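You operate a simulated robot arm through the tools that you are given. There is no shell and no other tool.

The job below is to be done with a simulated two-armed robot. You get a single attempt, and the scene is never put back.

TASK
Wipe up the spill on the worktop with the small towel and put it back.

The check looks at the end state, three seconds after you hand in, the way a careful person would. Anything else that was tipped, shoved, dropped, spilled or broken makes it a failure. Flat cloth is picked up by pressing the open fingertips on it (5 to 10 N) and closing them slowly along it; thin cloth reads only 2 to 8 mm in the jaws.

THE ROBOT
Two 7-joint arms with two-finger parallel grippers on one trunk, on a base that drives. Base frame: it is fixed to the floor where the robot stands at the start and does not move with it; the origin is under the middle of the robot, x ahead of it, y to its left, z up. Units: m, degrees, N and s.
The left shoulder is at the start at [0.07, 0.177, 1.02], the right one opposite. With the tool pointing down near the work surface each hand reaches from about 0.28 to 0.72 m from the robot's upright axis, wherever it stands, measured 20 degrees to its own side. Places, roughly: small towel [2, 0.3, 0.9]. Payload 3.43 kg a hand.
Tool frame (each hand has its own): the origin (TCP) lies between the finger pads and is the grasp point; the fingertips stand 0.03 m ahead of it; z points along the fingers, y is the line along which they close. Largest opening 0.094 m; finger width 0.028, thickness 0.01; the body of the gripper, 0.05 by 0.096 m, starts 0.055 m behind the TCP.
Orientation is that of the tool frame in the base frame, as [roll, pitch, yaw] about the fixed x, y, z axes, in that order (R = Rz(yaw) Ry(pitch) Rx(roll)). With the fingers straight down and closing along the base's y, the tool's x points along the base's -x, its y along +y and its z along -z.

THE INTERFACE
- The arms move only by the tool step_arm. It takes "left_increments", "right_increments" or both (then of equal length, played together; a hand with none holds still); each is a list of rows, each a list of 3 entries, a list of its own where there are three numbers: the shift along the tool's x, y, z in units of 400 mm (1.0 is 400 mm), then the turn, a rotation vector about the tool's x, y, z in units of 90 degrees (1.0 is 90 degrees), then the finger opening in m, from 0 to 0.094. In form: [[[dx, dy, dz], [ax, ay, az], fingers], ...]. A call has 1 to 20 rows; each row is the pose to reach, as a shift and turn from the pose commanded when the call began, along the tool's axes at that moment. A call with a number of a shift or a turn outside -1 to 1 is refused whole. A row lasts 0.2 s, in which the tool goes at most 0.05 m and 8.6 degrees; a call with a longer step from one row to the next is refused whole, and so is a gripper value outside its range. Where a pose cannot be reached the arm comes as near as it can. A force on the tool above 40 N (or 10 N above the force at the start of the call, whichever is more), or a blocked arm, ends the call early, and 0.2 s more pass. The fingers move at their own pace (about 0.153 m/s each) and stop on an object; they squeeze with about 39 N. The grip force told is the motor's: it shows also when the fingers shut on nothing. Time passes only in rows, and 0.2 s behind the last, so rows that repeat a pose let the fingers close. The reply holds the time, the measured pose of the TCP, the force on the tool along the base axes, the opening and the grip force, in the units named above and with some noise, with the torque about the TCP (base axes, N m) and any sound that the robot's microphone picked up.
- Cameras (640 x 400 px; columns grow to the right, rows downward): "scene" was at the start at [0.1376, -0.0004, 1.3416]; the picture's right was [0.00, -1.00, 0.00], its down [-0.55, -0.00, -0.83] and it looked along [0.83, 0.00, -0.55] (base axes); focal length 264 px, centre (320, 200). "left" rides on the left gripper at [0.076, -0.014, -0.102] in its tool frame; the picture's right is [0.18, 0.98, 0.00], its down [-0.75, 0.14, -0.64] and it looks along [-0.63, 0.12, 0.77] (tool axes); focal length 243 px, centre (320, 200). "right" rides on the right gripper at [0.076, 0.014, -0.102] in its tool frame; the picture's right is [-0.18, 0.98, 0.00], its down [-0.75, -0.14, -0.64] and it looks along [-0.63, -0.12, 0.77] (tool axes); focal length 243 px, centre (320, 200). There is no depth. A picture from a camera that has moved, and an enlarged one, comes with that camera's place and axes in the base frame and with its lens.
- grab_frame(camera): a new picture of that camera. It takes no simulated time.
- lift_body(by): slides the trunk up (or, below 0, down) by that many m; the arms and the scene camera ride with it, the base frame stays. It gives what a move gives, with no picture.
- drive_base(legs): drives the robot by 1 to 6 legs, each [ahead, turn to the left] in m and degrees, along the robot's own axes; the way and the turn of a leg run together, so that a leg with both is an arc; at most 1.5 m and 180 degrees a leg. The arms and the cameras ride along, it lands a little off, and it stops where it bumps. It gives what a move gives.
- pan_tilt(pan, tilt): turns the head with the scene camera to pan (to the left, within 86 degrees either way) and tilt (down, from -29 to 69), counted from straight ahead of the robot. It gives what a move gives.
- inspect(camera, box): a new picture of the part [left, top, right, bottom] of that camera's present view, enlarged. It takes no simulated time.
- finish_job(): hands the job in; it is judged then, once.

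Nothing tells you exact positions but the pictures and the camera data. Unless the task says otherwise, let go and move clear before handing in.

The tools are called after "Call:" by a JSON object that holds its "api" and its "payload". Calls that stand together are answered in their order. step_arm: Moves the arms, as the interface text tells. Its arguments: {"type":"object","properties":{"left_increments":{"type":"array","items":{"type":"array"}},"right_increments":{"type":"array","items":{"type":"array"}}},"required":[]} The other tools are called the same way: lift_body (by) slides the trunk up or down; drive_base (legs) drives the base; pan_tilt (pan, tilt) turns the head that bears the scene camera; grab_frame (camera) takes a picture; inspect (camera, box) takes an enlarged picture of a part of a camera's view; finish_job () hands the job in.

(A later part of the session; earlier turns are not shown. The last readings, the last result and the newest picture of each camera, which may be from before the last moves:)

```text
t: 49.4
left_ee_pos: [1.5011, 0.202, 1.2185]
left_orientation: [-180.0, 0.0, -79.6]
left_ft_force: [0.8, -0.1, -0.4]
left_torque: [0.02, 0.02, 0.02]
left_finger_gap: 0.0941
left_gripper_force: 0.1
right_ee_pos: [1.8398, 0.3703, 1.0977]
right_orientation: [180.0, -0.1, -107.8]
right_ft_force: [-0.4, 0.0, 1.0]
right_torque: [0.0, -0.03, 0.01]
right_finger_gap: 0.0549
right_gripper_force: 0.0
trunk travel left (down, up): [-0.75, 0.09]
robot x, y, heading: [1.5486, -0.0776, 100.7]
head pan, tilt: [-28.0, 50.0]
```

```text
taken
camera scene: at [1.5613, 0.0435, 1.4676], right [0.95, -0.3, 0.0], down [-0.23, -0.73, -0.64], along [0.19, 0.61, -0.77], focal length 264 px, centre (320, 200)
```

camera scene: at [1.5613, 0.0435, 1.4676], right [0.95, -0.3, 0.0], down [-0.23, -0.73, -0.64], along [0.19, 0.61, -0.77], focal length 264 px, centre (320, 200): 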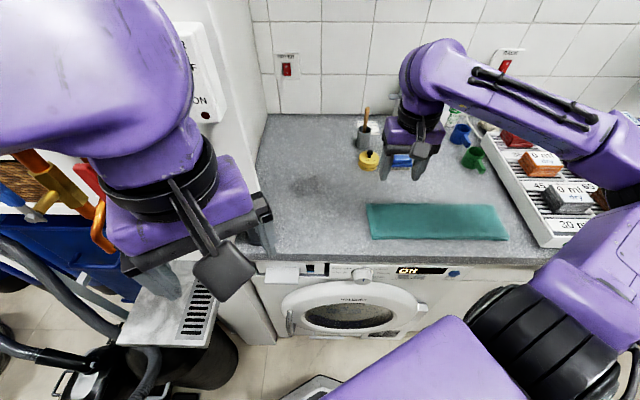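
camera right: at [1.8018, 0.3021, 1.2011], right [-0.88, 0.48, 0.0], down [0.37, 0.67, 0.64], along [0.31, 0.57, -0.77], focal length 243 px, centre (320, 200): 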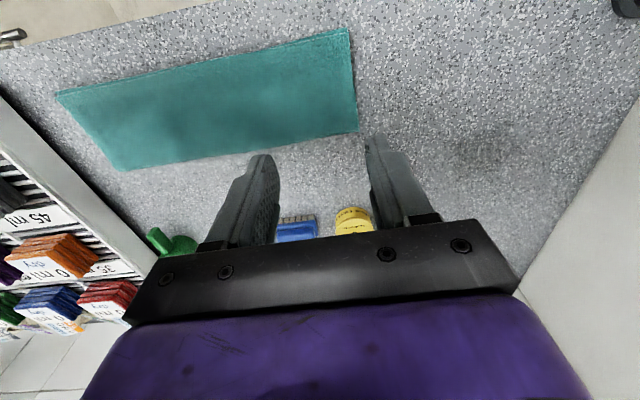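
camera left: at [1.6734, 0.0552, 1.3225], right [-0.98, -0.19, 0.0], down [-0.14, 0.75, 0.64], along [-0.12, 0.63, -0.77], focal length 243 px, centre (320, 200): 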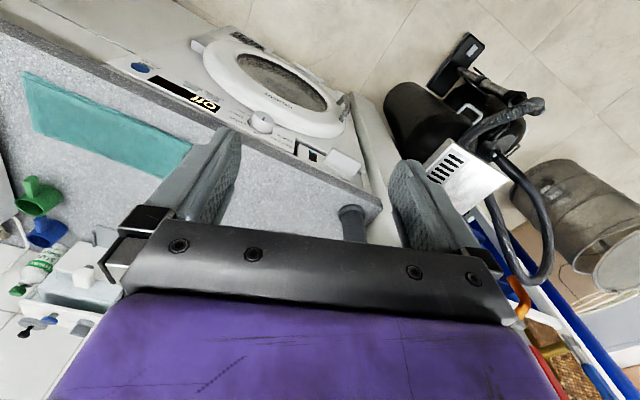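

The hand is centred over the towel's left end, 4 cm in from its edge. I'll go down to just above it.

Call:
{"api": "step_arm", "payload": {"right_increments": [[[0, 0, 0.1], [0, 0, 0], 0.055], [[0, 0, 0.2], [0, 0, 0], 0.055], [[0, 0, 0.3], [0, 0, 0], 0.055], [[0, 0, 0.365], [0, 0, 0], 0.055], [[0, 0, 0.365], [0, 0, 0], 0.055]]}}

Call:
{"api": "grab_frame", "payload": {"camera": "right"}}

Call:
{"api": "inspect", "payload": {"camera": "scene", "box": [330, 140, 470, 260]}}

```text
t: 50.6
left_ee_pos: [1.5013, 0.2021, 1.2176]
left_orientation: [-179.9, 0.1, -79.6]
left_ft_force: [0.3, -0.1, 0.4]
left_torque: [0.01, 0.04, -0.03]
left_finger_gap: 0.0938
left_gripper_force: 0.1
right_ee_pos: [1.8456, 0.3702, 0.9555]
right_orientation: [179.9, 0.0, -107.7]
right_ft_force: [0.3, -0.7, -0.3]
right_torque: [0.0, -0.04, 0.0]
right_finger_gap: 0.0549
right_gripper_force: 0.0
trunk travel left (down, up): [-0.75, 0.09]
robot x, y, heading: [1.5502, -0.0794, 100.4]
head pan, tilt: [-28.0, 50.0]
```

```text
taken
camera right: at [1.8069, 0.3032, 1.058], right [-0.88, 0.48, 0.0], down [0.37, 0.67, 0.64], along [0.3, 0.57, -0.77], focal length 243 px, centre (320, 200)
```

right: 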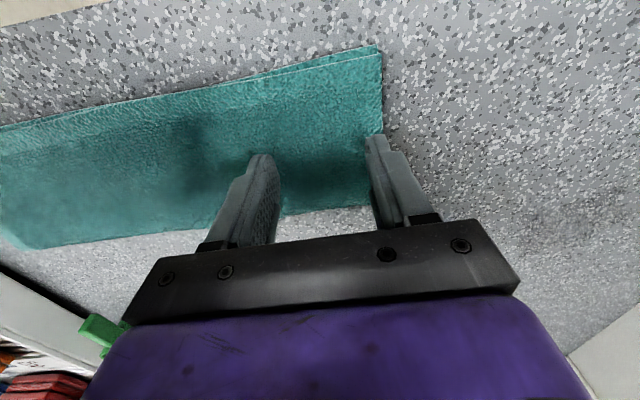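

```text
3.33 times, centred on (400, 200) of scene
camera zoom: at [1.5617, 0.0434, 1.4676], right [0.95, -0.3, 0.0], down [-0.23, -0.73, -0.64], along [0.19, 0.61, -0.77], focal length 882 px, centre (53, 200)
```

zoom: 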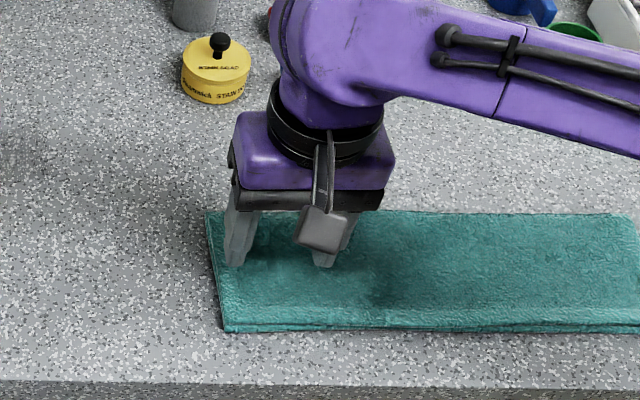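

Call:
{"api": "step_arm", "payload": {"right_increments": [[[0, -0.025, 0.0125], [0, 0, 0], 0.05], [[0, -0.025, 0.025], [0, 0, 0], 0.05], [[0, -0.025, 0.0375], [0, 0, 0], 0.05], [[0, -0.025, 0.0375], [0, 0, 0], 0.05]]}}

```text
t: 51.6
left_ee_pos: [1.5017, 0.2017, 1.2182]
left_orientation: [180.0, 0.1, -79.6]
left_ft_force: [-0.5, -0.6, -0.2]
left_torque: [-0.01, 0.02, 0.0]
left_finger_gap: 0.0939
left_gripper_force: 0.1
right_ee_pos: [1.8528, 0.3696, 0.9392]
right_orientation: [179.9, 0.0, -107.8]
right_ft_force: [0.3, 0.3, 0.6]
right_torque: [-0.02, -0.01, -0.01]
right_finger_gap: 0.0499
right_gripper_force: 0.1
trunk travel left (down, up): [-0.75, 0.09]
robot x, y, heading: [1.5489, -0.0777, 100.4]
head pan, tilt: [-28.0, 50.0]
```

Call:
{"api": "step_arm", "payload": {"right_increments": [[[0, 0, 0.006], [0, 0, 0], 0.05], [[0, 0, 0.0125], [0, 0, 0], 0.05], [[0, 0, 0.0125], [0, 0, 0], 0.05]]}}

```text
t: 52.4
left_ee_pos: [1.5019, 0.201, 1.2193]
left_orientation: [180.0, 0.1, -79.8]
left_ft_force: [0.3, 0.2, -0.3]
left_torque: [0.03, -0.01, 0.0]
left_finger_gap: 0.0939
left_gripper_force: 0.0
right_ee_pos: [1.8531, 0.3688, 0.9359]
right_orientation: [179.9, 0.3, -107.8]
right_ft_force: [2.2, 0.5, 9.8]
right_torque: [-0.05, -0.04, 0.03]
right_finger_gap: 0.0497
right_gripper_force: 0.0
trunk travel left (down, up): [-0.75, 0.09]
robot x, y, heading: [1.5501, -0.08, 100.5]
head pan, tilt: [-28.0, 50.0]
```

I have contact at 9.8 N, with the towel top at z≈0.906. I'll ease the pressure slightly and close slowly.

Call:
{"api": "step_arm", "payload": {"right_increments": [[[0, 0, -0.001], [0, 0, 0], 0.046], [[0, 0, -0.001], [0, 0, 0], 0.042], [[0, 0, -0.001], [0, 0, 0], 0.038], [[0, 0, -0.001], [0, 0, 0], 0.034], [[0, 0, -0.001], [0, 0, 0], 0.03], [[0, 0, -0.001], [0, 0, 0], 0.026], [[0, 0, -0.001], [0, 0, 0], 0.022], [[0, 0, -0.001], [0, 0, 0], 0.018], [[0, 0, -0.001], [0, 0, 0], 0.014], [[0, 0, -0.001], [0, 0, 0], 0.01], [[0, 0, -0.001], [0, 0, 0], 0.006], [[0, 0, -0.001], [0, 0, 0], 0.002], [[0, 0, -0.001], [0, 0, 0], 0.0], [[0, 0, -0.001], [0, 0, 0], 0.0], [[0, 0, -0.001], [0, 0, 0], 0.0]]}}

Call:
{"api": "grab_frame", "payload": {"camera": "right"}}

Call:
{"api": "inspect", "payload": {"camera": "scene", "box": [330, 140, 470, 260]}}

```text
t: 55.6
left_ee_pos: [1.5006, 0.2008, 1.2195]
left_orientation: [180.0, 0.1, -79.6]
left_ft_force: [0.2, 0.9, 0.2]
left_torque: [-0.01, 0.03, 0.01]
left_finger_gap: 0.0941
left_gripper_force: 0.1
right_ee_pos: [1.8522, 0.369, 0.935]
right_orientation: [180.0, 0.1, -107.8]
right_ft_force: [0.6, 0.0, 10.8]
right_torque: [-0.03, -0.03, -0.03]
right_finger_gap: 0.0098
right_gripper_force: 39.2
trunk travel left (down, up): [-0.75, 0.09]
robot x, y, heading: [1.5478, -0.0768, 100.3]
head pan, tilt: [-28.0, 50.0]
```

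```text
taken
camera right: at [1.8143, 0.3015, 1.0383], right [-0.88, 0.48, 0.0], down [0.37, 0.67, 0.64], along [0.3, 0.57, -0.77], focal length 243 px, centre (320, 200)
```

right: 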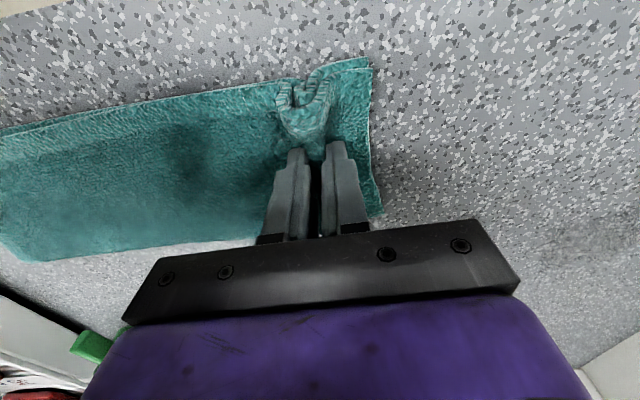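

```text
3.33 times, centred on (400, 200) of scene
camera zoom: at [1.5611, 0.0421, 1.4677], right [0.95, -0.3, 0.0], down [-0.23, -0.73, -0.64], along [0.2, 0.61, -0.77], focal length 882 px, centre (53, 200)
```

zoom: 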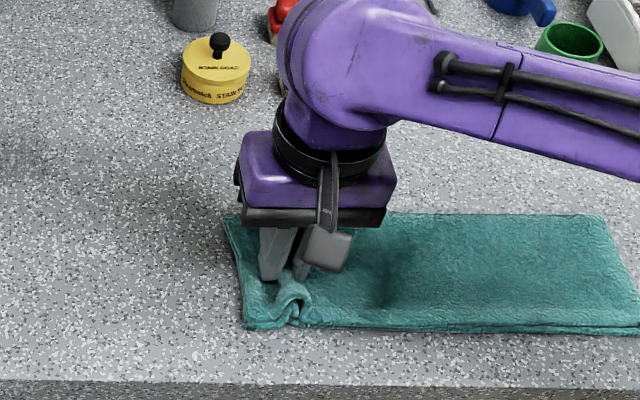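

The pinch holds a good ridge of towel (9.8 mm). I'll lift it 2 cm to check the hold.

Call:
{"api": "step_arm", "payload": {"right_increments": [[[0, 0, -0.02], [0, 0, 0], 0.0], [[0, 0, -0.04], [0, 0, 0], 0.0], [[0, 0, -0.06], [0, 0, 0], 0.0], [[0, 0, -0.06], [0, 0, 0], 0.0]]}}

Call:
{"api": "inspect", "payload": {"camera": "scene", "box": [330, 140, 520, 260]}}

Call:
{"api": "grab_frame", "payload": {"camera": "right"}}

```text
t: 56.6
left_ee_pos: [1.5024, 0.2034, 1.2185]
left_orientation: [180.0, 0.1, -79.7]
left_ft_force: [-0.2, 0.1, -0.4]
left_torque: [-0.01, 0.0, 0.04]
left_finger_gap: 0.0942
left_gripper_force: 0.0
right_ee_pos: [1.852, 0.3695, 0.9587]
right_orientation: [179.9, -0.1, -107.7]
right_ft_force: [-0.1, 0.3, -0.4]
right_torque: [-0.02, 0.0, 0.01]
right_finger_gap: 0.0093
right_gripper_force: 39.3
trunk travel left (down, up): [-0.75, 0.09]
robot x, y, heading: [1.5494, -0.0771, 100.3]
head pan, tilt: [-28.0, 50.0]
```

```text
3.33 times, centred on (425, 200) of scene
camera zoom: at [1.5622, 0.0438, 1.4675], right [0.95, -0.3, 0.0], down [-0.23, -0.73, -0.64], along [0.19, 0.61, -0.77], focal length 882 px, centre (-30, 200)
```

zoom: 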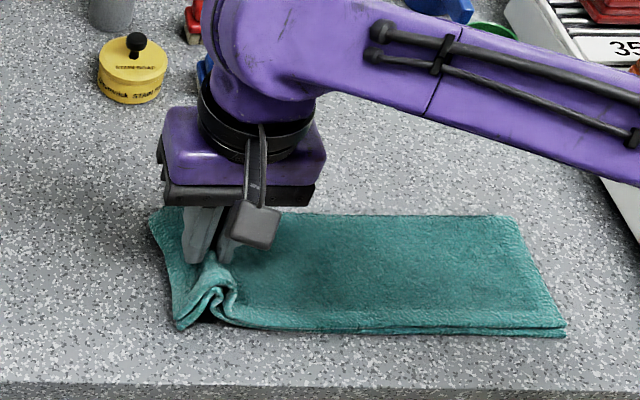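

```text
taken
camera right: at [1.8151, 0.3016, 1.0617], right [-0.88, 0.48, 0.0], down [0.37, 0.67, 0.64], along [0.3, 0.57, -0.77], focal length 243 px, centre (320, 200)
```

right: 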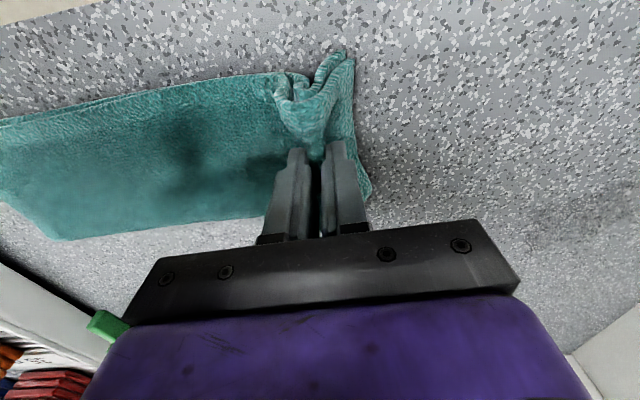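

The whole stack holds together. I'll now draw it left and inward onto the spill, keeping it low so the rest trails flat.

Call:
{"api": "step_arm", "payload": {"right_increments": [[[-0.03, 0.055, 0], [0, 0, 0], 0.0], [[-0.06, 0.11, 0], [0, 0, 0], 0.0], [[-0.09, 0.165, 0], [0, 0, 0], 0.0], [[-0.12, 0.22, 0], [0, 0, 0], 0.0], [[-0.15, 0.275, 0], [0, 0, 0], 0.0], [[-0.18, 0.33, 0], [0, 0, 0], 0.0], [[-0.21, 0.385, 0], [0, 0, 0], 0.0], [[-0.24, 0.44, 0], [0, 0, 0], 0.0], [[-0.275, 0.495, 0], [0, 0, 0], 0.0], [[-0.305, 0.5475, 0], [0, 0, 0], 0.0], [[-0.305, 0.5475, 0], [0, 0, 0], 0.0]]}}

Call:
{"api": "grab_frame", "payload": {"camera": "scene"}}

Call:
{"api": "grab_frame", "payload": {"camera": "right"}}

```text
t: 59.0
left_ee_pos: [1.5022, 0.2009, 1.2175]
left_orientation: [-180.0, 0.0, -79.5]
left_ft_force: [-0.6, 0.1, -0.2]
left_torque: [0.02, 0.0, -0.01]
left_finger_gap: 0.0942
left_gripper_force: 0.0
right_ee_pos: [1.6807, 0.5504, 0.9607]
right_orientation: [179.8, 0.0, -107.7]
right_ft_force: [1.0, 0.5, -0.1]
right_torque: [0.03, -0.04, -0.04]
right_finger_gap: 0.0096
right_gripper_force: 39.0
trunk travel left (down, up): [-0.75, 0.09]
robot x, y, heading: [1.5477, -0.0801, 100.2]
head pan, tilt: [-28.0, 50.0]
```

```text
taken
camera scene: at [1.5627, 0.0432, 1.4676], right [0.95, -0.3, 0.0], down [-0.23, -0.73, -0.64], along [0.19, 0.61, -0.77], focal length 264 px, centre (320, 200)
```

scene: 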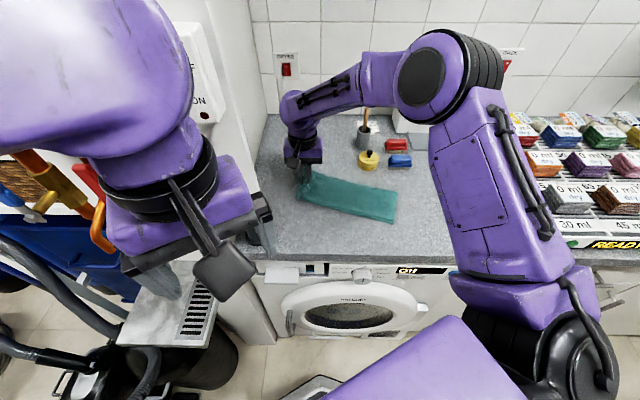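

```text
taken
camera right: at [1.6442, 0.4832, 1.0635], right [-0.88, 0.48, 0.0], down [0.37, 0.67, 0.64], along [0.3, 0.57, -0.77], focal length 243 px, centre (320, 200)
```

right: 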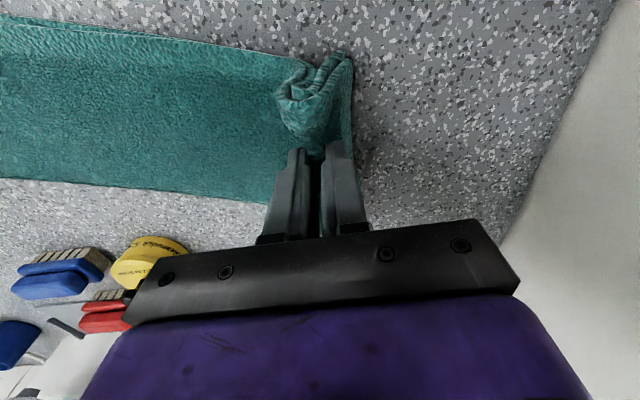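

The towel's left end is over the spill and the rest trails flat, clear of the tin. I'll lower it and press.

Call:
{"api": "step_arm", "payload": {"right_increments": [[[0, 0, 0.02], [0, 0, 0], 0.0], [[0, 0, 0.04], [0, 0, 0], 0.0], [[0, 0, 0.058], [0, 0, 0], 0.0], [[0, 0, 0.064], [0, 0, 0], 0.0], [[0, 0, 0.064], [0, 0, 0], 0.0]]}}

```text
t: 60.2
left_ee_pos: [1.5016, 0.2001, 1.2188]
left_orientation: [-179.9, 0.1, -79.6]
left_ft_force: [0.1, -0.6, 0.0]
left_torque: [-0.03, -0.02, 0.03]
left_finger_gap: 0.0938
left_gripper_force: 0.2
right_ee_pos: [1.6803, 0.5523, 0.9365]
right_orientation: [179.8, 0.2, -107.7]
right_ft_force: [0.5, 0.8, 11.1]
right_torque: [0.0, 0.0, 0.0]
right_finger_gap: 0.0096
right_gripper_force: 38.9
trunk travel left (down, up): [-0.75, 0.09]
robot x, y, heading: [1.5496, -0.0801, 100.3]
head pan, tilt: [-28.0, 50.0]
```

Pressing at 11 N. I'll wipe in a circle over the whole patch.

Call:
{"api": "step_arm", "payload": {"right_increments": [[[0, 0.05, -0.001], [0, 0, 0], 0.0], [[0, 0.1, -0.001], [0, 0, 0], 0.0], [[-0.05, 0.087, -0.001], [0, 0, 0], 0.0], [[-0.087, 0.05, -0.001], [0, 0, 0], 0.0], [[-0.1, 0, -0.001], [0, 0, 0], 0.0], [[-0.087, -0.05, -0.001], [0, 0, 0], 0.0], [[-0.05, -0.087, -0.001], [0, 0, 0], 0.0], [[0, -0.1, -0.001], [0, 0, 0], 0.0], [[0.05, -0.087, -0.001], [0, 0, 0], 0.0], [[0.087, -0.05, -0.001], [0, 0, 0], 0.0], [[0.1, 0, -0.001], [0, 0, 0], 0.0], [[0.087, 0.05, -0.001], [0, 0, 0], 0.0], [[0.05, 0.087, -0.001], [0, 0, 0], 0.0], [[0, 0.1, -0.001], [0, 0, 0], 0.0], [[0, 0.05, -0.001], [0, 0, 0], 0.0], [[0, 0, -0.001], [0, 0, 0], 0.0], [[0, -0.05, -0.001], [0, 0, 0], 0.0], [[0, 0, -0.001], [0, 0, 0], 0.0]]}}

Call:
{"api": "grab_frame", "payload": {"camera": "scene"}}

Call:
{"api": "grab_frame", "payload": {"camera": "right"}}

```text
t: 64.0
left_ee_pos: [1.5023, 0.1993, 1.2197]
left_orientation: [-180.0, 0.2, -79.6]
left_ft_force: [0.5, 0.8, 0.1]
left_torque: [-0.01, -0.03, 0.01]
left_finger_gap: 0.0938
left_gripper_force: 0.0
right_ee_pos: [1.6822, 0.5513, 0.9361]
right_orientation: [180.0, 0.2, -107.8]
right_ft_force: [4.6, -1.2, 16.4]
right_torque: [-0.12, -0.15, -0.03]
right_finger_gap: 0.0096
right_gripper_force: 38.7
trunk travel left (down, up): [-0.75, 0.09]
robot x, y, heading: [1.549, -0.0817, 100.4]
head pan, tilt: [-28.0, 50.0]
```

```text
taken
camera scene: at [1.5627, 0.0403, 1.4678], right [0.95, -0.3, 0.0], down [-0.23, -0.73, -0.64], along [0.2, 0.61, -0.76], focal length 264 px, centre (320, 200)
```

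scene: 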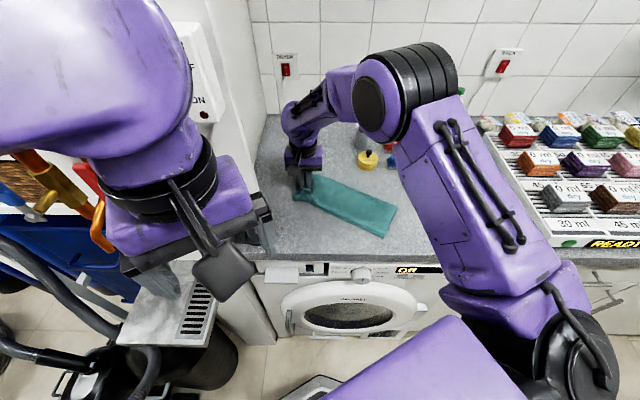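

```text
taken
camera right: at [1.6452, 0.4826, 1.0383], right [-0.88, 0.48, 0.0], down [0.37, 0.67, 0.64], along [0.31, 0.57, -0.77], focal length 243 px, centre (320, 200)
```

right: 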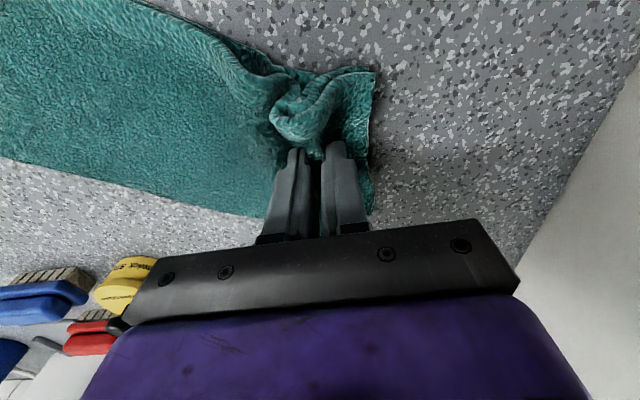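

The towel stayed flat through the wiping. I'll swing its left end toward the front, clear of the patch, to check the result.

Call:
{"api": "step_arm", "payload": {"right_increments": [[[0, 0, -0.03], [0, 0, 0], 0.0], [[0, 0, -0.06], [0, 0, 0], 0.0], [[0.06, -0.025, -0.06], [0, 0, 0], 0.0], [[0.12, -0.05, -0.06], [0, 0, 0], 0.0], [[0.18, -0.075, -0.06], [0, 0, 0], 0.0], [[0.24, -0.1, -0.06], [0, 0, 0], 0.0], [[0.3, -0.125, -0.06], [0, 0, 0], 0.0], [[0.36, -0.15, -0.06], [0, 0, 0], 0.0], [[0.36, -0.15, -0.06], [0, 0, 0], 0.0]]}}

Call:
{"api": "grab_frame", "payload": {"camera": "scene"}}

Call:
{"api": "inspect", "payload": {"camera": "scene", "box": [260, 140, 400, 240]}}

Call:
{"api": "inspect", "payload": {"camera": "scene", "box": [265, 150, 345, 200]}}

Call:
{"api": "grab_frame", "payload": {"camera": "right"}}

```text
t: 66.0
left_ee_pos: [1.5013, 0.2027, 1.2183]
left_orientation: [-180.0, 0.0, -79.6]
left_ft_force: [0.4, 0.4, -0.8]
left_torque: [-0.01, 0.0, -0.05]
left_finger_gap: 0.094
left_gripper_force: 0.1
right_ee_pos: [1.6939, 0.3977, 0.9599]
right_orientation: [180.0, 0.0, -107.8]
right_ft_force: [-0.5, 0.5, -0.1]
right_torque: [-0.03, -0.02, -0.01]
right_finger_gap: 0.0096
right_gripper_force: 39.2
trunk travel left (down, up): [-0.75, 0.09]
robot x, y, heading: [1.5491, -0.0802, 100.4]
head pan, tilt: [-28.0, 50.0]
```

```text
taken
camera scene: at [1.5618, 0.0442, 1.4675], right [0.95, -0.3, 0.0], down [-0.23, -0.73, -0.64], along [0.19, 0.61, -0.77], focal length 264 px, centre (320, 200)
```

scene: 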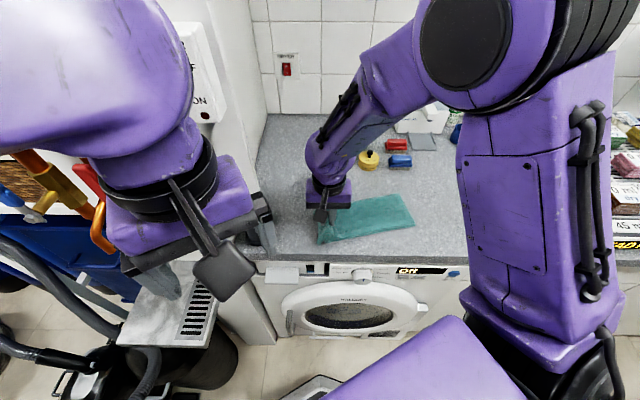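

```text
4.00 times, centred on (330, 190) of scene
camera zoom: at [1.5618, 0.0442, 1.4675], right [0.95, -0.3, 0.0], down [-0.23, -0.73, -0.64], along [0.19, 0.61, -0.77], focal length 1058 px, centre (280, 240)
```

zoom: 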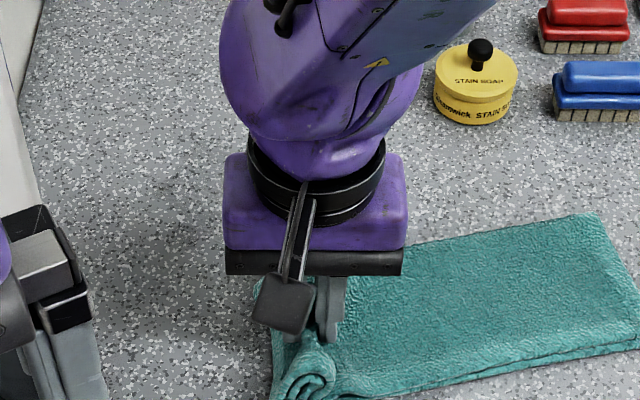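

```text
8.00 times, centred on (305, 175) of scene
camera zoom: at [1.5618, 0.0442, 1.4675], right [0.95, -0.3, 0.0], down [-0.23, -0.73, -0.64], along [0.19, 0.61, -0.77], focal length 2116 px, centre (440, 400)
```

zoom: 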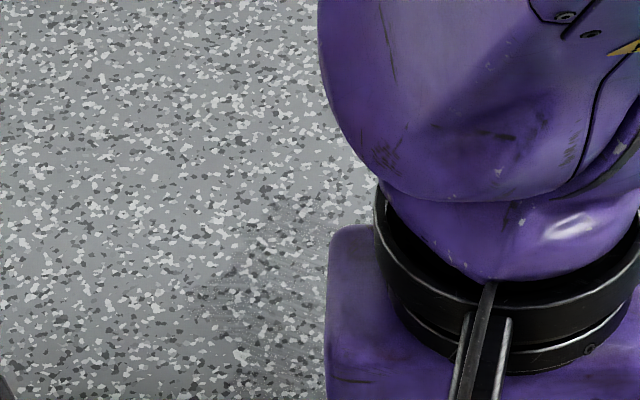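

```text
taken
camera right: at [1.657, 0.3302, 1.063], right [-0.88, 0.48, 0.0], down [0.37, 0.67, 0.64], along [0.3, 0.57, -0.77], focal length 243 px, centre (320, 200)
```

right: 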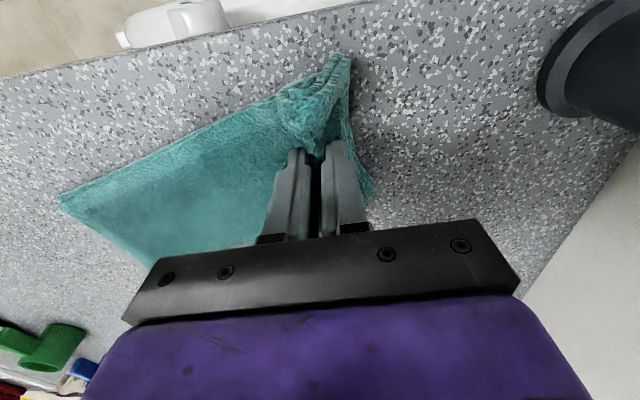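

Call:
{"api": "grab_frame", "payload": {"camera": "left"}}

Call:
{"api": "inspect", "payload": {"camera": "left", "box": [60, 60, 300, 240]}}

```text
taken
camera left: at [1.5283, 0.1293, 1.3199], right [-0.93, -0.36, 0.0], down [-0.27, 0.72, 0.64], along [-0.23, 0.6, -0.77], focal length 243 px, centre (320, 200)
```

left: 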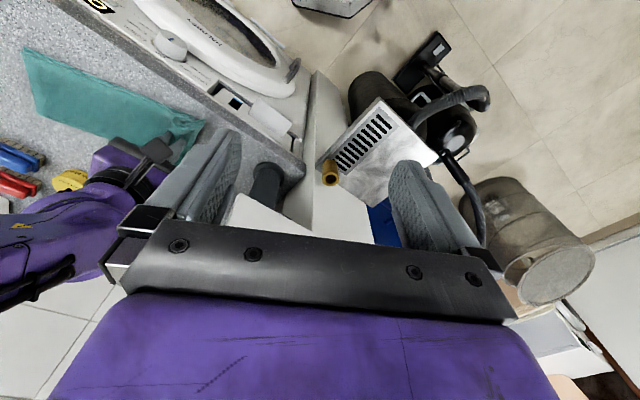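

```text
2.22 times, centred on (180, 150) of left
camera zoom: at [1.5283, 0.1293, 1.3199], right [-0.93, -0.36, 0.0], down [-0.27, 0.72, 0.64], along [-0.23, 0.6, -0.77], focal length 539 px, centre (631, 311)
```

zoom: 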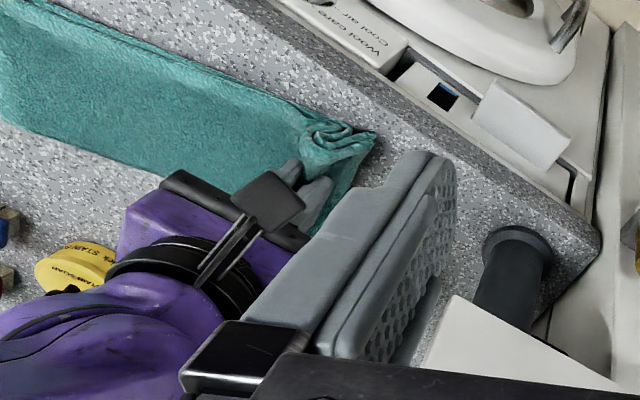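

The arm blocks the view of the patch. I'll shift the hand a bit right so I can see it.

Call:
{"api": "step_arm", "payload": {"right_increments": [[[0, -0.06, -0.03], [0, 0, 0], 0.0], [[0, -0.12, -0.06], [0, 0, 0], 0.0], [[0, -0.18, -0.09], [0, 0, 0], 0.0], [[0, -0.25, -0.1], [0, 0, 0], 0.0], [[0, -0.25, -0.1], [0, 0, 0], 0.0]]}}

Call:
{"api": "grab_frame", "payload": {"camera": "scene"}}

Call:
{"api": "inspect", "payload": {"camera": "scene", "box": [265, 150, 345, 200]}}

Call:
{"api": "grab_frame", "payload": {"camera": "right"}}

```text
t: 67.2
left_ee_pos: [1.5007, 0.2029, 1.2178]
left_orientation: [-180.0, 0.0, -79.6]
left_ft_force: [0.3, -0.1, 0.2]
left_torque: [0.0, -0.01, -0.01]
left_finger_gap: 0.0941
left_gripper_force: 0.1
right_ee_pos: [1.7899, 0.3672, 0.9974]
right_orientation: [179.8, 0.0, -107.8]
right_ft_force: [0.1, -0.1, -0.1]
right_torque: [-0.04, 0.0, -0.07]
right_finger_gap: 0.0093
right_gripper_force: 39.3
trunk travel left (down, up): [-0.75, 0.09]
robot x, y, heading: [1.5494, -0.0796, 100.3]
head pan, tilt: [-28.0, 50.0]
```

```text
taken
camera scene: at [1.5613, 0.0441, 1.4675], right [0.95, -0.3, 0.0], down [-0.23, -0.73, -0.64], along [0.19, 0.61, -0.77], focal length 264 px, centre (320, 200)
```

scene: 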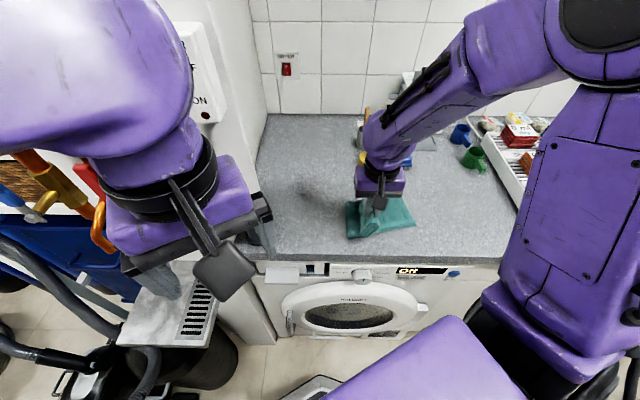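

```text
8.00 times, centred on (305, 175) of scene
camera zoom: at [1.5613, 0.0441, 1.4675], right [0.95, -0.3, 0.0], down [-0.23, -0.73, -0.64], along [0.19, 0.61, -0.77], focal length 2116 px, centre (440, 400)
```

zoom: 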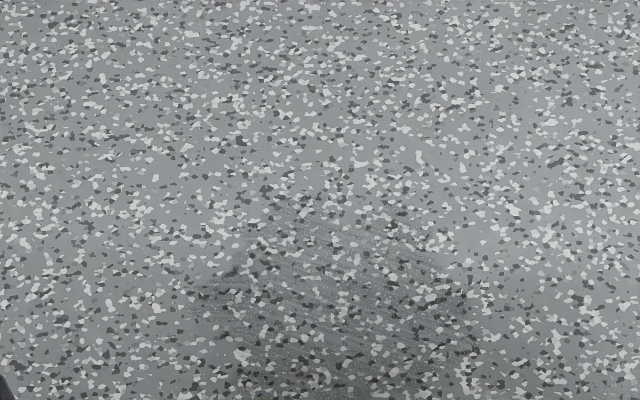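

```text
taken
camera right: at [1.7534, 0.2993, 1.1006], right [-0.88, 0.48, 0.0], down [0.37, 0.67, 0.64], along [0.3, 0.57, -0.77], focal length 243 px, centre (320, 200)
```

right: 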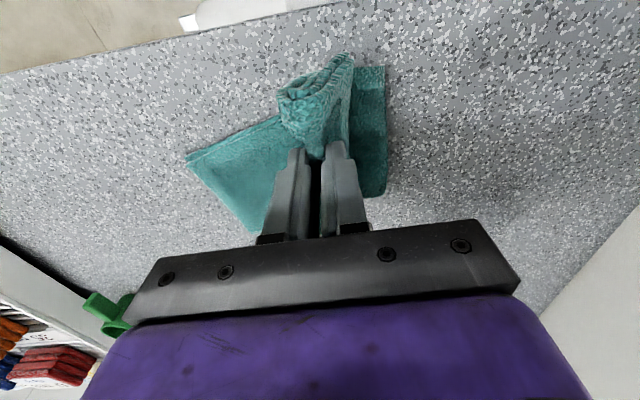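

Call:
{"api": "inspect", "payload": {"camera": "scene", "box": [255, 155, 355, 225]}}

Call:
{"api": "inspect", "payload": {"camera": "right", "box": [380, 60, 600, 280]}}

```text
5.71 times, centred on (305, 190) of scene
camera zoom: at [1.5613, 0.0441, 1.4675], right [0.95, -0.3, 0.0], down [-0.23, -0.73, -0.64], along [0.19, 0.61, -0.77], focal length 1512 px, centre (406, 257)
```

zoom: 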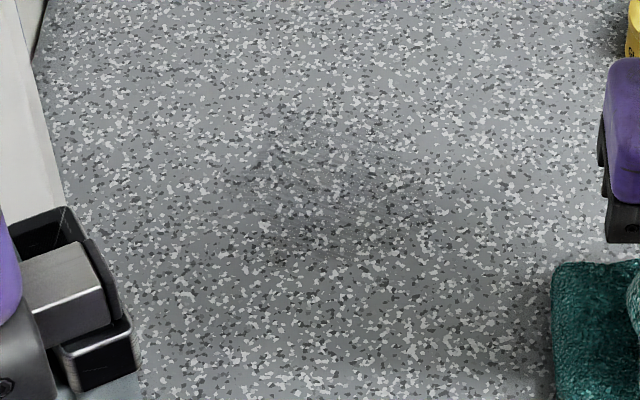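

```text
1.82 times, centred on (490, 170) of right
camera zoom: at [1.7534, 0.2993, 1.1006], right [-0.88, 0.48, 0.0], down [0.37, 0.67, 0.64], along [0.3, 0.57, -0.77], focal length 441 px, centre (11, 254)
```

zoom: 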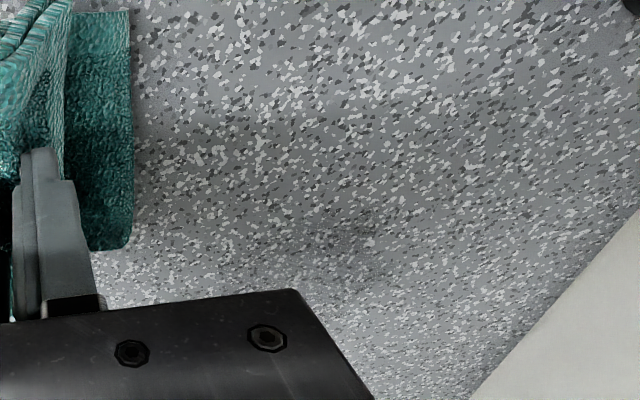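

The patch is thinner and streaky but not gone yet. I'll bring the towel back over it and wipe again more thoroughly, in overlapping strokes.

Call:
{"api": "step_arm", "payload": {"right_increments": [[[-0.05, 0.06, 0.04], [0, 0, 0], 0.0], [[-0.1, 0.13, 0.08], [0, 0, 0], 0.0], [[-0.15, 0.2, 0.09], [0, 0, 0], 0.0], [[-0.21, 0.27, 0.09], [0, 0, 0], 0.0], [[-0.27, 0.34, 0.09], [0, 0, 0], 0.0], [[-0.32, 0.42, 0.09], [0, 0, 0], 0.0], [[-0.351, 0.52, 0.09], [0, 0, 0], 0.0], [[-0.351, 0.52, 0.12], [0, 0, 0], 0.0], [[-0.351, 0.52, 0.145], [0, 0, 0], 0.0], [[-0.351, 0.52, 0.154], [0, 0, 0], 0.0], [[-0.351, 0.52, 0.154], [0, 0, 0], 0.0]]}}

Call:
{"api": "grab_frame", "payload": {"camera": "right"}}

Call:
{"api": "grab_frame", "payload": {"camera": "scene"}}

```text
t: 69.4
left_ee_pos: [1.5021, 0.1982, 1.2193]
left_orientation: [-179.8, 0.3, -79.7]
left_ft_force: [0.1, -0.8, -0.1]
left_torque: [-0.02, 0.01, 0.01]
left_finger_gap: 0.094
left_gripper_force: 0.1
right_ee_pos: [1.6341, 0.5657, 0.9468]
right_orientation: [179.3, 1.2, -107.7]
right_ft_force: [-0.3, -6.0, 26.6]
right_torque: [-0.26, -0.13, -0.09]
right_finger_gap: 0.0098
right_gripper_force: 39.8
trunk travel left (down, up): [-0.75, 0.09]
robot x, y, heading: [1.5503, -0.0776, 100.2]
head pan, tilt: [-28.0, 50.0]
stopped in row 11 (right hand): the force on the tool passed its limit at 43 N (the readings are from after the stop); the commanded pose is now the measured one
```

```text
taken
camera right: at [1.5964, 0.4947, 1.0484], right [-0.88, 0.48, 0.01], down [0.37, 0.66, 0.66], along [0.3, 0.58, -0.76], focal length 243 px, centre (320, 200)
```

right: 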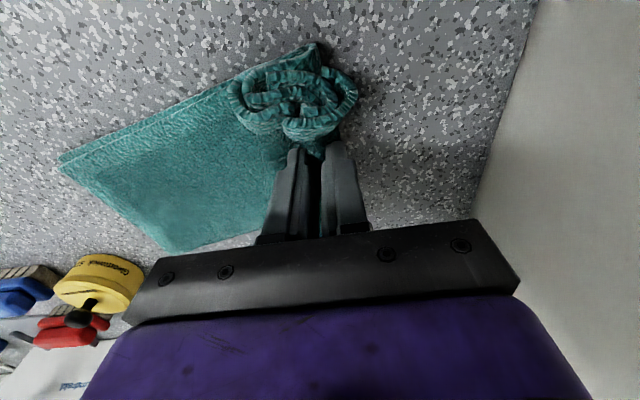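

```text
taken
camera scene: at [1.5612, 0.0389, 1.4681], right [0.95, -0.3, 0.0], down [-0.23, -0.73, -0.65], along [0.2, 0.62, -0.76], focal length 264 px, centre (320, 200)
```

scene: 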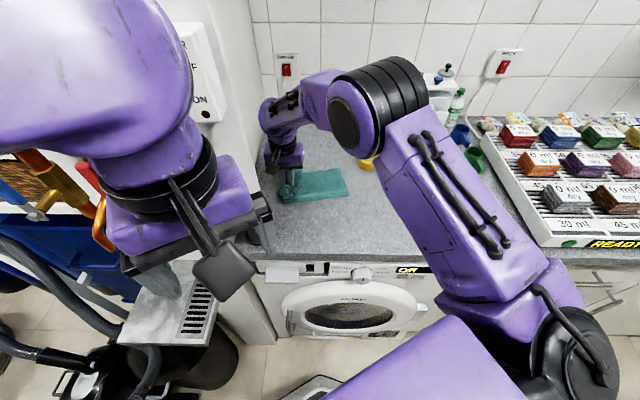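

The towel has bunched into a pad under the fingers, which raised the force but is fine for wiping. I'll ease up a few millimetres and wipe with overlapping strokes.

Call:
{"api": "step_arm", "payload": {"right_increments": [[[0, 0, -0.01], [0, 0, 0], 0.0], [[0, -0.06, -0.008], [0, 0, 0], 0.0], [[0, -0.12, -0.008], [0, 0, 0], 0.0], [[0, -0.18, -0.008], [0, 0, 0], 0.0]]}}

```text
t: 70.4
left_ee_pos: [1.4999, 0.1989, 1.2187]
left_orientation: [-180.0, 0.2, -79.6]
left_ft_force: [0.1, -0.3, 0.3]
left_torque: [-0.03, 0.01, 0.03]
left_finger_gap: 0.0939
left_gripper_force: 0.0
right_ee_pos: [1.6999, 0.5413, 0.9461]
right_orientation: [179.6, 1.1, -107.9]
right_ft_force: [-6.1, 3.4, 27.0]
right_torque: [0.05, 0.01, -0.05]
right_finger_gap: 0.0098
right_gripper_force: 39.0
trunk travel left (down, up): [-0.75, 0.09]
robot x, y, heading: [1.5522, -0.078, 100.4]
head pan, tilt: [-28.0, 50.0]
```

Call:
{"api": "step_arm", "payload": {"right_increments": [[[0.06, -0.06, -0.008], [0, 0, 0], 0.0], [[0.11, -0.06, -0.008], [0, 0, 0], 0.0], [[0.11, 0.02, -0.008], [0, 0, 0], 0.0], [[0.11, 0.1, -0.008], [0, 0, 0], 0.0], [[0.11, 0.17, -0.008], [0, 0, 0], 0.0], [[0.05, 0.17, -0.008], [0, 0, 0], 0.0], [[0.05, 0.09, -0.008], [0, 0, 0], 0.0], [[0.05, 0.01, -0.008], [0, 0, 0], 0.0], [[0.05, -0.07, -0.008], [0, 0, 0], 0.0], [[-0.012, -0.07, -0.008], [0, 0, 0], 0.0], [[-0.012, 0.01, -0.008], [0, 0, 0], 0.0], [[-0.012, 0.09, -0.008], [0, 0, 0], 0.0], [[-0.012, 0.17, -0.008], [0, 0, 0], 0.0], [[-0.075, 0.17, -0.008], [0, 0, 0], 0.0], [[-0.075, 0.09, -0.008], [0, 0, 0], 0.0], [[-0.075, 0.01, -0.008], [0, 0, 0], 0.0], [[-0.075, -0.07, -0.008], [0, 0, 0], 0.0], [[-0.13, 0.0, -0.008], [0, 0, 0], 0.0], [[-0.13, 0.08, -0.008], [0, 0, 0], 0.0], [[-0.13, 0.16, -0.008], [0, 0, 0], 0.0]]}}

Call:
{"api": "grab_frame", "payload": {"camera": "right"}}

Call:
{"api": "grab_frame", "payload": {"camera": "scene"}}

```text
t: 74.6
left_ee_pos: [1.5006, 0.2006, 1.2179]
left_orientation: [180.0, 0.1, -79.7]
left_ft_force: [-0.5, 0.8, 0.3]
left_torque: [0.01, 0.03, -0.02]
left_finger_gap: 0.0941
left_gripper_force: 0.1
right_ee_pos: [1.6569, 0.6102, 0.9511]
right_orientation: [179.6, 0.7, -107.9]
right_ft_force: [2.4, -2.2, 7.9]
right_torque: [-0.07, -0.1, -0.05]
right_finger_gap: 0.0097
right_gripper_force: 38.7
trunk travel left (down, up): [-0.75, 0.09]
robot x, y, heading: [1.5554, -0.0745, 100.3]
head pan, tilt: [-28.0, 50.0]
```

```text
taken
camera right: at [1.6197, 0.5408, 1.0528], right [-0.88, 0.48, 0.01], down [0.37, 0.66, 0.65], along [0.3, 0.58, -0.76], focal length 243 px, centre (320, 200)
```

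right: 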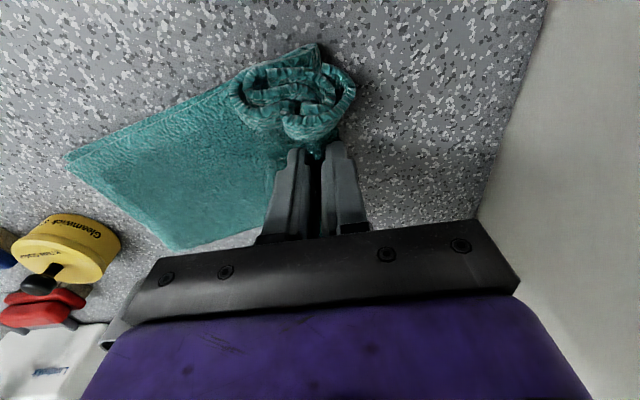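

```text
taken
camera scene: at [1.5612, 0.0421, 1.4677], right [0.95, -0.3, 0.0], down [-0.23, -0.73, -0.64], along [0.2, 0.61, -0.77], focal length 264 px, centre (320, 200)
```

scene: 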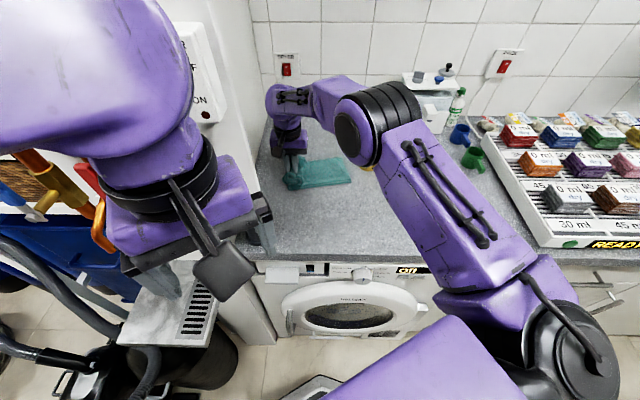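

Force is now a sensible 8 N. I'll lift the towel off and look at the patch again.

Call:
{"api": "step_arm", "payload": {"right_increments": [[[0, 0, -0.06], [0, 0, 0], 0.0], [[0.06, -0.06, -0.12], [0, 0, 0], 0.0], [[0.13, -0.12, -0.16], [0, 0, 0], 0.0], [[0.2, -0.2, -0.2], [0, 0, 0], 0.0], [[0.28, -0.27, -0.2], [0, 0, 0], 0.0], [[0.36, -0.34, -0.2], [0, 0, 0], 0.0], [[0.4, -0.42, -0.2], [0, 0, 0], 0.0], [[0.4, -0.42, -0.2], [0, 0, 0], 0.0]]}}

Call:
{"api": "grab_frame", "payload": {"camera": "scene"}}

Call:
{"api": "inspect", "payload": {"camera": "scene", "box": [255, 155, 355, 225]}}

Call:
{"api": "inspect", "payload": {"camera": "scene", "box": [265, 150, 345, 200]}}

Call:
{"api": "grab_frame", "payload": {"camera": "right"}}

```text
t: 76.4
left_ee_pos: [1.5008, 0.203, 1.2166]
left_orientation: [179.9, 0.0, -79.6]
left_ft_force: [-0.2, 0.7, 0.5]
left_torque: [-0.01, -0.01, 0.01]
left_finger_gap: 0.0939
left_gripper_force: 0.0
right_ee_pos: [1.7704, 0.4086, 1.0243]
right_orientation: [179.6, 0.7, -107.7]
right_ft_force: [-0.6, 0.3, 0.3]
right_torque: [-0.01, -0.06, -0.03]
right_finger_gap: 0.0094
right_gripper_force: 38.8
trunk travel left (down, up): [-0.75, 0.09]
robot x, y, heading: [1.5512, -0.0818, 100.3]
head pan, tilt: [-28.0, 50.0]
```

```text
taken
camera scene: at [1.5613, 0.0445, 1.4675], right [0.95, -0.3, 0.0], down [-0.23, -0.73, -0.64], along [0.2, 0.61, -0.77], focal length 264 px, centre (320, 200)
```

scene: 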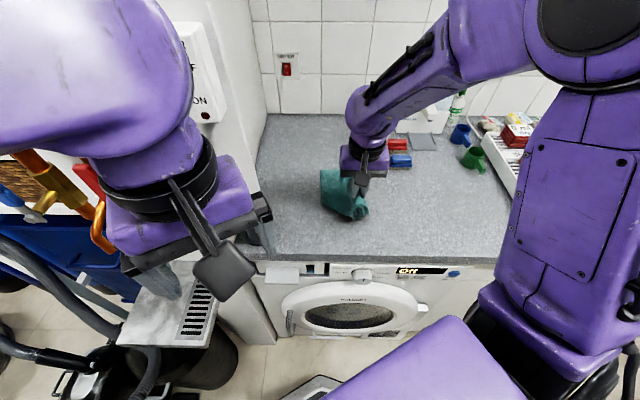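

```text
5.71 times, centred on (305, 190) of scene
camera zoom: at [1.5613, 0.0445, 1.4675], right [0.95, -0.3, 0.0], down [-0.23, -0.73, -0.64], along [0.2, 0.61, -0.77], focal length 1512 px, centre (406, 257)
```

zoom: 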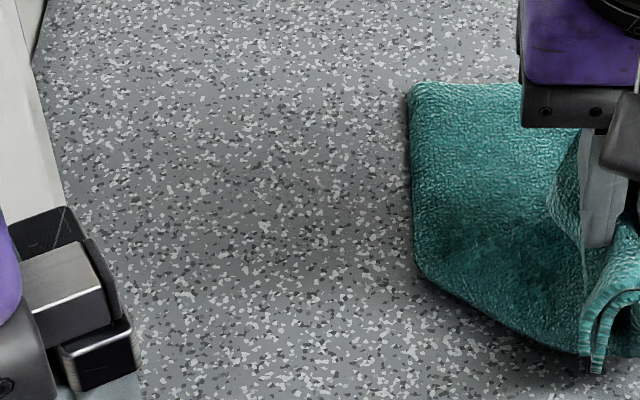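

```text
8.00 times, centred on (305, 175) of scene
camera zoom: at [1.5613, 0.0445, 1.4675], right [0.95, -0.3, 0.0], down [-0.23, -0.73, -0.64], along [0.2, 0.61, -0.77], focal length 2116 px, centre (440, 400)
```

zoom: 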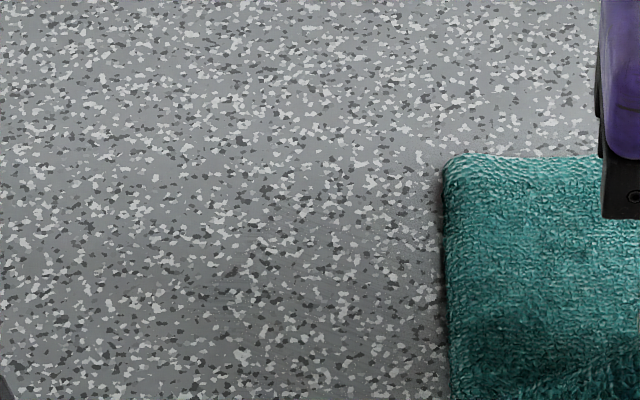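

```text
taken
camera right: at [1.7338, 0.3384, 1.1265], right [-0.88, 0.48, 0.01], down [0.37, 0.67, 0.65], along [0.3, 0.57, -0.76], focal length 243 px, centre (320, 200)
```

right: 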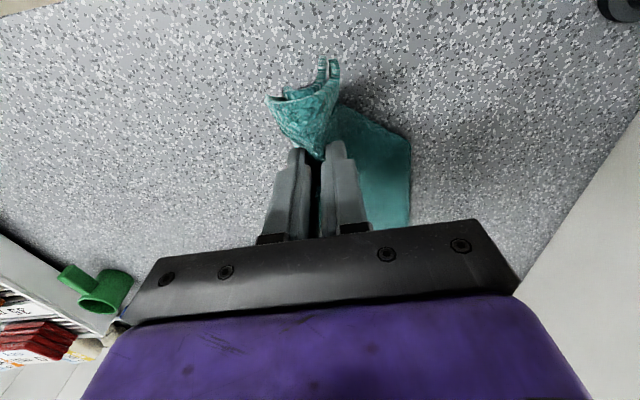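

The patch is nearly gone, but faint traces may remain, and the towel's tail has folded under. I'll lift it to hang straight, then lay it down again with its tail to the right for a final wipe.

Call:
{"api": "step_arm", "payload": {"right_increments": [[[0, 0, -0.1], [0, 0, 0], 0.0], [[0, 0, -0.2], [0, 0, 0], 0.0], [[0, 0, -0.3], [0, 0, 0], 0.0], [[0, 0, -0.4], [0, 0, 0], 0.0], [[0, 0, -0.5], [0, 0, 0], 0.0], [[-0.05, -0.1, -0.53], [0, 0, 0], 0.0], [[-0.1, -0.2, -0.53], [0, 0, 0], 0.0], [[-0.15, -0.3, -0.53], [0, 0, 0], 0.0], [[-0.2, -0.4, -0.53], [0, 0, 0], 0.0], [[-0.2, -0.4, -0.53], [0, 0, 0], 0.0], [[-0.2, -0.4, -0.53], [0, 0, 0], 0.0]]}}

Call:
{"api": "grab_frame", "payload": {"camera": "scene"}}

Call:
{"api": "inspect", "payload": {"camera": "scene", "box": [255, 155, 355, 225]}}

Call:
{"api": "grab_frame", "payload": {"camera": "right"}}

```text
t: 78.8
left_ee_pos: [1.5016, 0.2018, 1.2178]
left_orientation: [180.0, 0.2, -79.5]
left_ft_force: [0.0, 0.3, 0.0]
left_torque: [0.02, -0.02, -0.02]
left_finger_gap: 0.094
left_gripper_force: 0.1
right_ee_pos: [1.9471, 0.4322, 1.2393]
right_orientation: [179.8, 0.7, -107.8]
right_ft_force: [-0.5, 0.7, -1.0]
right_torque: [0.02, 0.0, -0.05]
right_finger_gap: 0.0093
right_gripper_force: 38.9
right hand out of reach, approached as far as the arm can: row 5
trunk travel left (down, up): [-0.75, 0.09]
robot x, y, heading: [1.5484, -0.0792, 100.5]
head pan, tilt: [-28.0, 50.0]
```

```text
taken
camera scene: at [1.561, 0.0434, 1.4676], right [0.95, -0.3, 0.0], down [-0.23, -0.73, -0.64], along [0.2, 0.61, -0.77], focal length 264 px, centre (320, 200)
```

scene: 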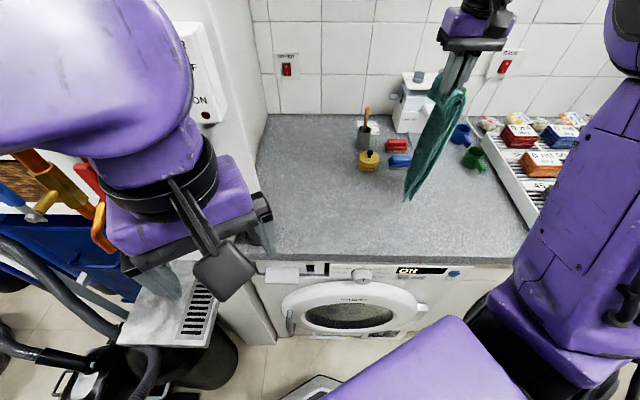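

```text
5.71 times, centred on (305, 190) of scene
camera zoom: at [1.561, 0.0434, 1.4676], right [0.95, -0.3, 0.0], down [-0.23, -0.73, -0.64], along [0.2, 0.61, -0.77], focal length 1512 px, centre (406, 257)
```

zoom: 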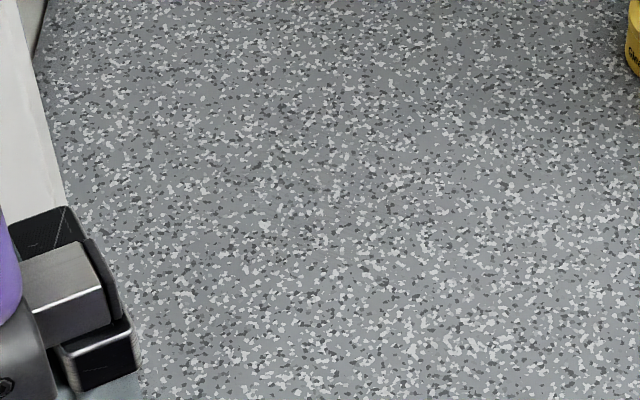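

```text
taken
camera right: at [1.9093, 0.3635, 1.3391], right [-0.88, 0.48, 0.01], down [0.37, 0.67, 0.65], along [0.3, 0.57, -0.76], focal length 243 px, centre (320, 200)
```

right: 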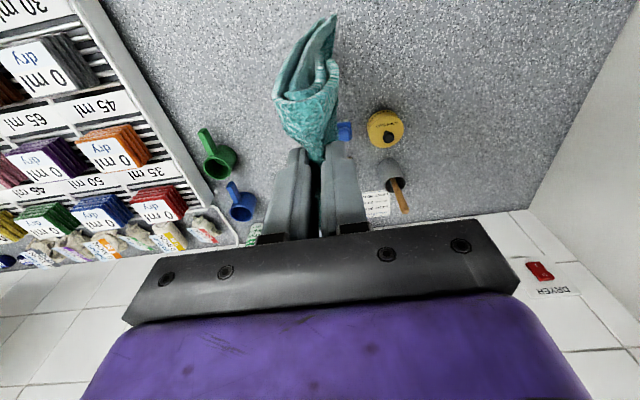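

The towel hangs clear now, so I'll look closely at the worktop for leftover traces or drips.

Call:
{"api": "inspect", "payload": {"camera": "scene", "box": [270, 155, 350, 205]}}

Call:
{"api": "inspect", "payload": {"camera": "scene", "box": [320, 165, 460, 255]}}

Call:
{"api": "inspect", "payload": {"camera": "right", "box": [300, 0, 640, 220]}}

```text
8.00 times, centred on (310, 180) of scene
camera zoom: at [1.561, 0.0434, 1.4676], right [0.95, -0.3, 0.0], down [-0.23, -0.73, -0.64], along [0.2, 0.61, -0.77], focal length 2116 px, centre (400, 360)
```

zoom: 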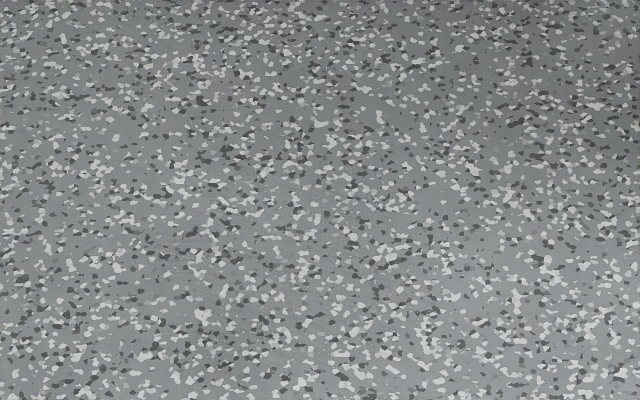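

```text
4.44 times, centred on (390, 210) of scene
camera zoom: at [1.561, 0.0434, 1.4676], right [0.95, -0.3, 0.0], down [-0.23, -0.73, -0.64], along [0.2, 0.61, -0.77], focal length 1176 px, centre (9, 156)
```

zoom: 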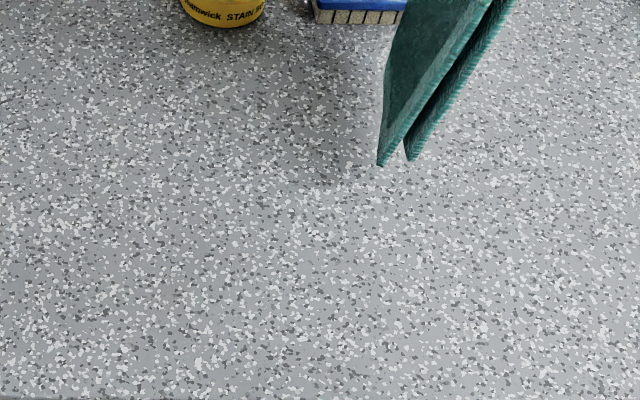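

```text
1.82 times, centred on (470, 110) of right
camera zoom: at [1.9093, 0.3635, 1.3391], right [-0.88, 0.48, 0.01], down [0.37, 0.67, 0.65], along [0.3, 0.57, -0.76], focal length 441 px, centre (47, 364)
```

zoom: 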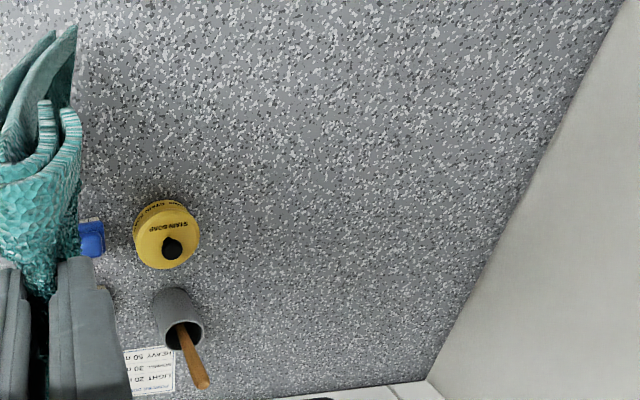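

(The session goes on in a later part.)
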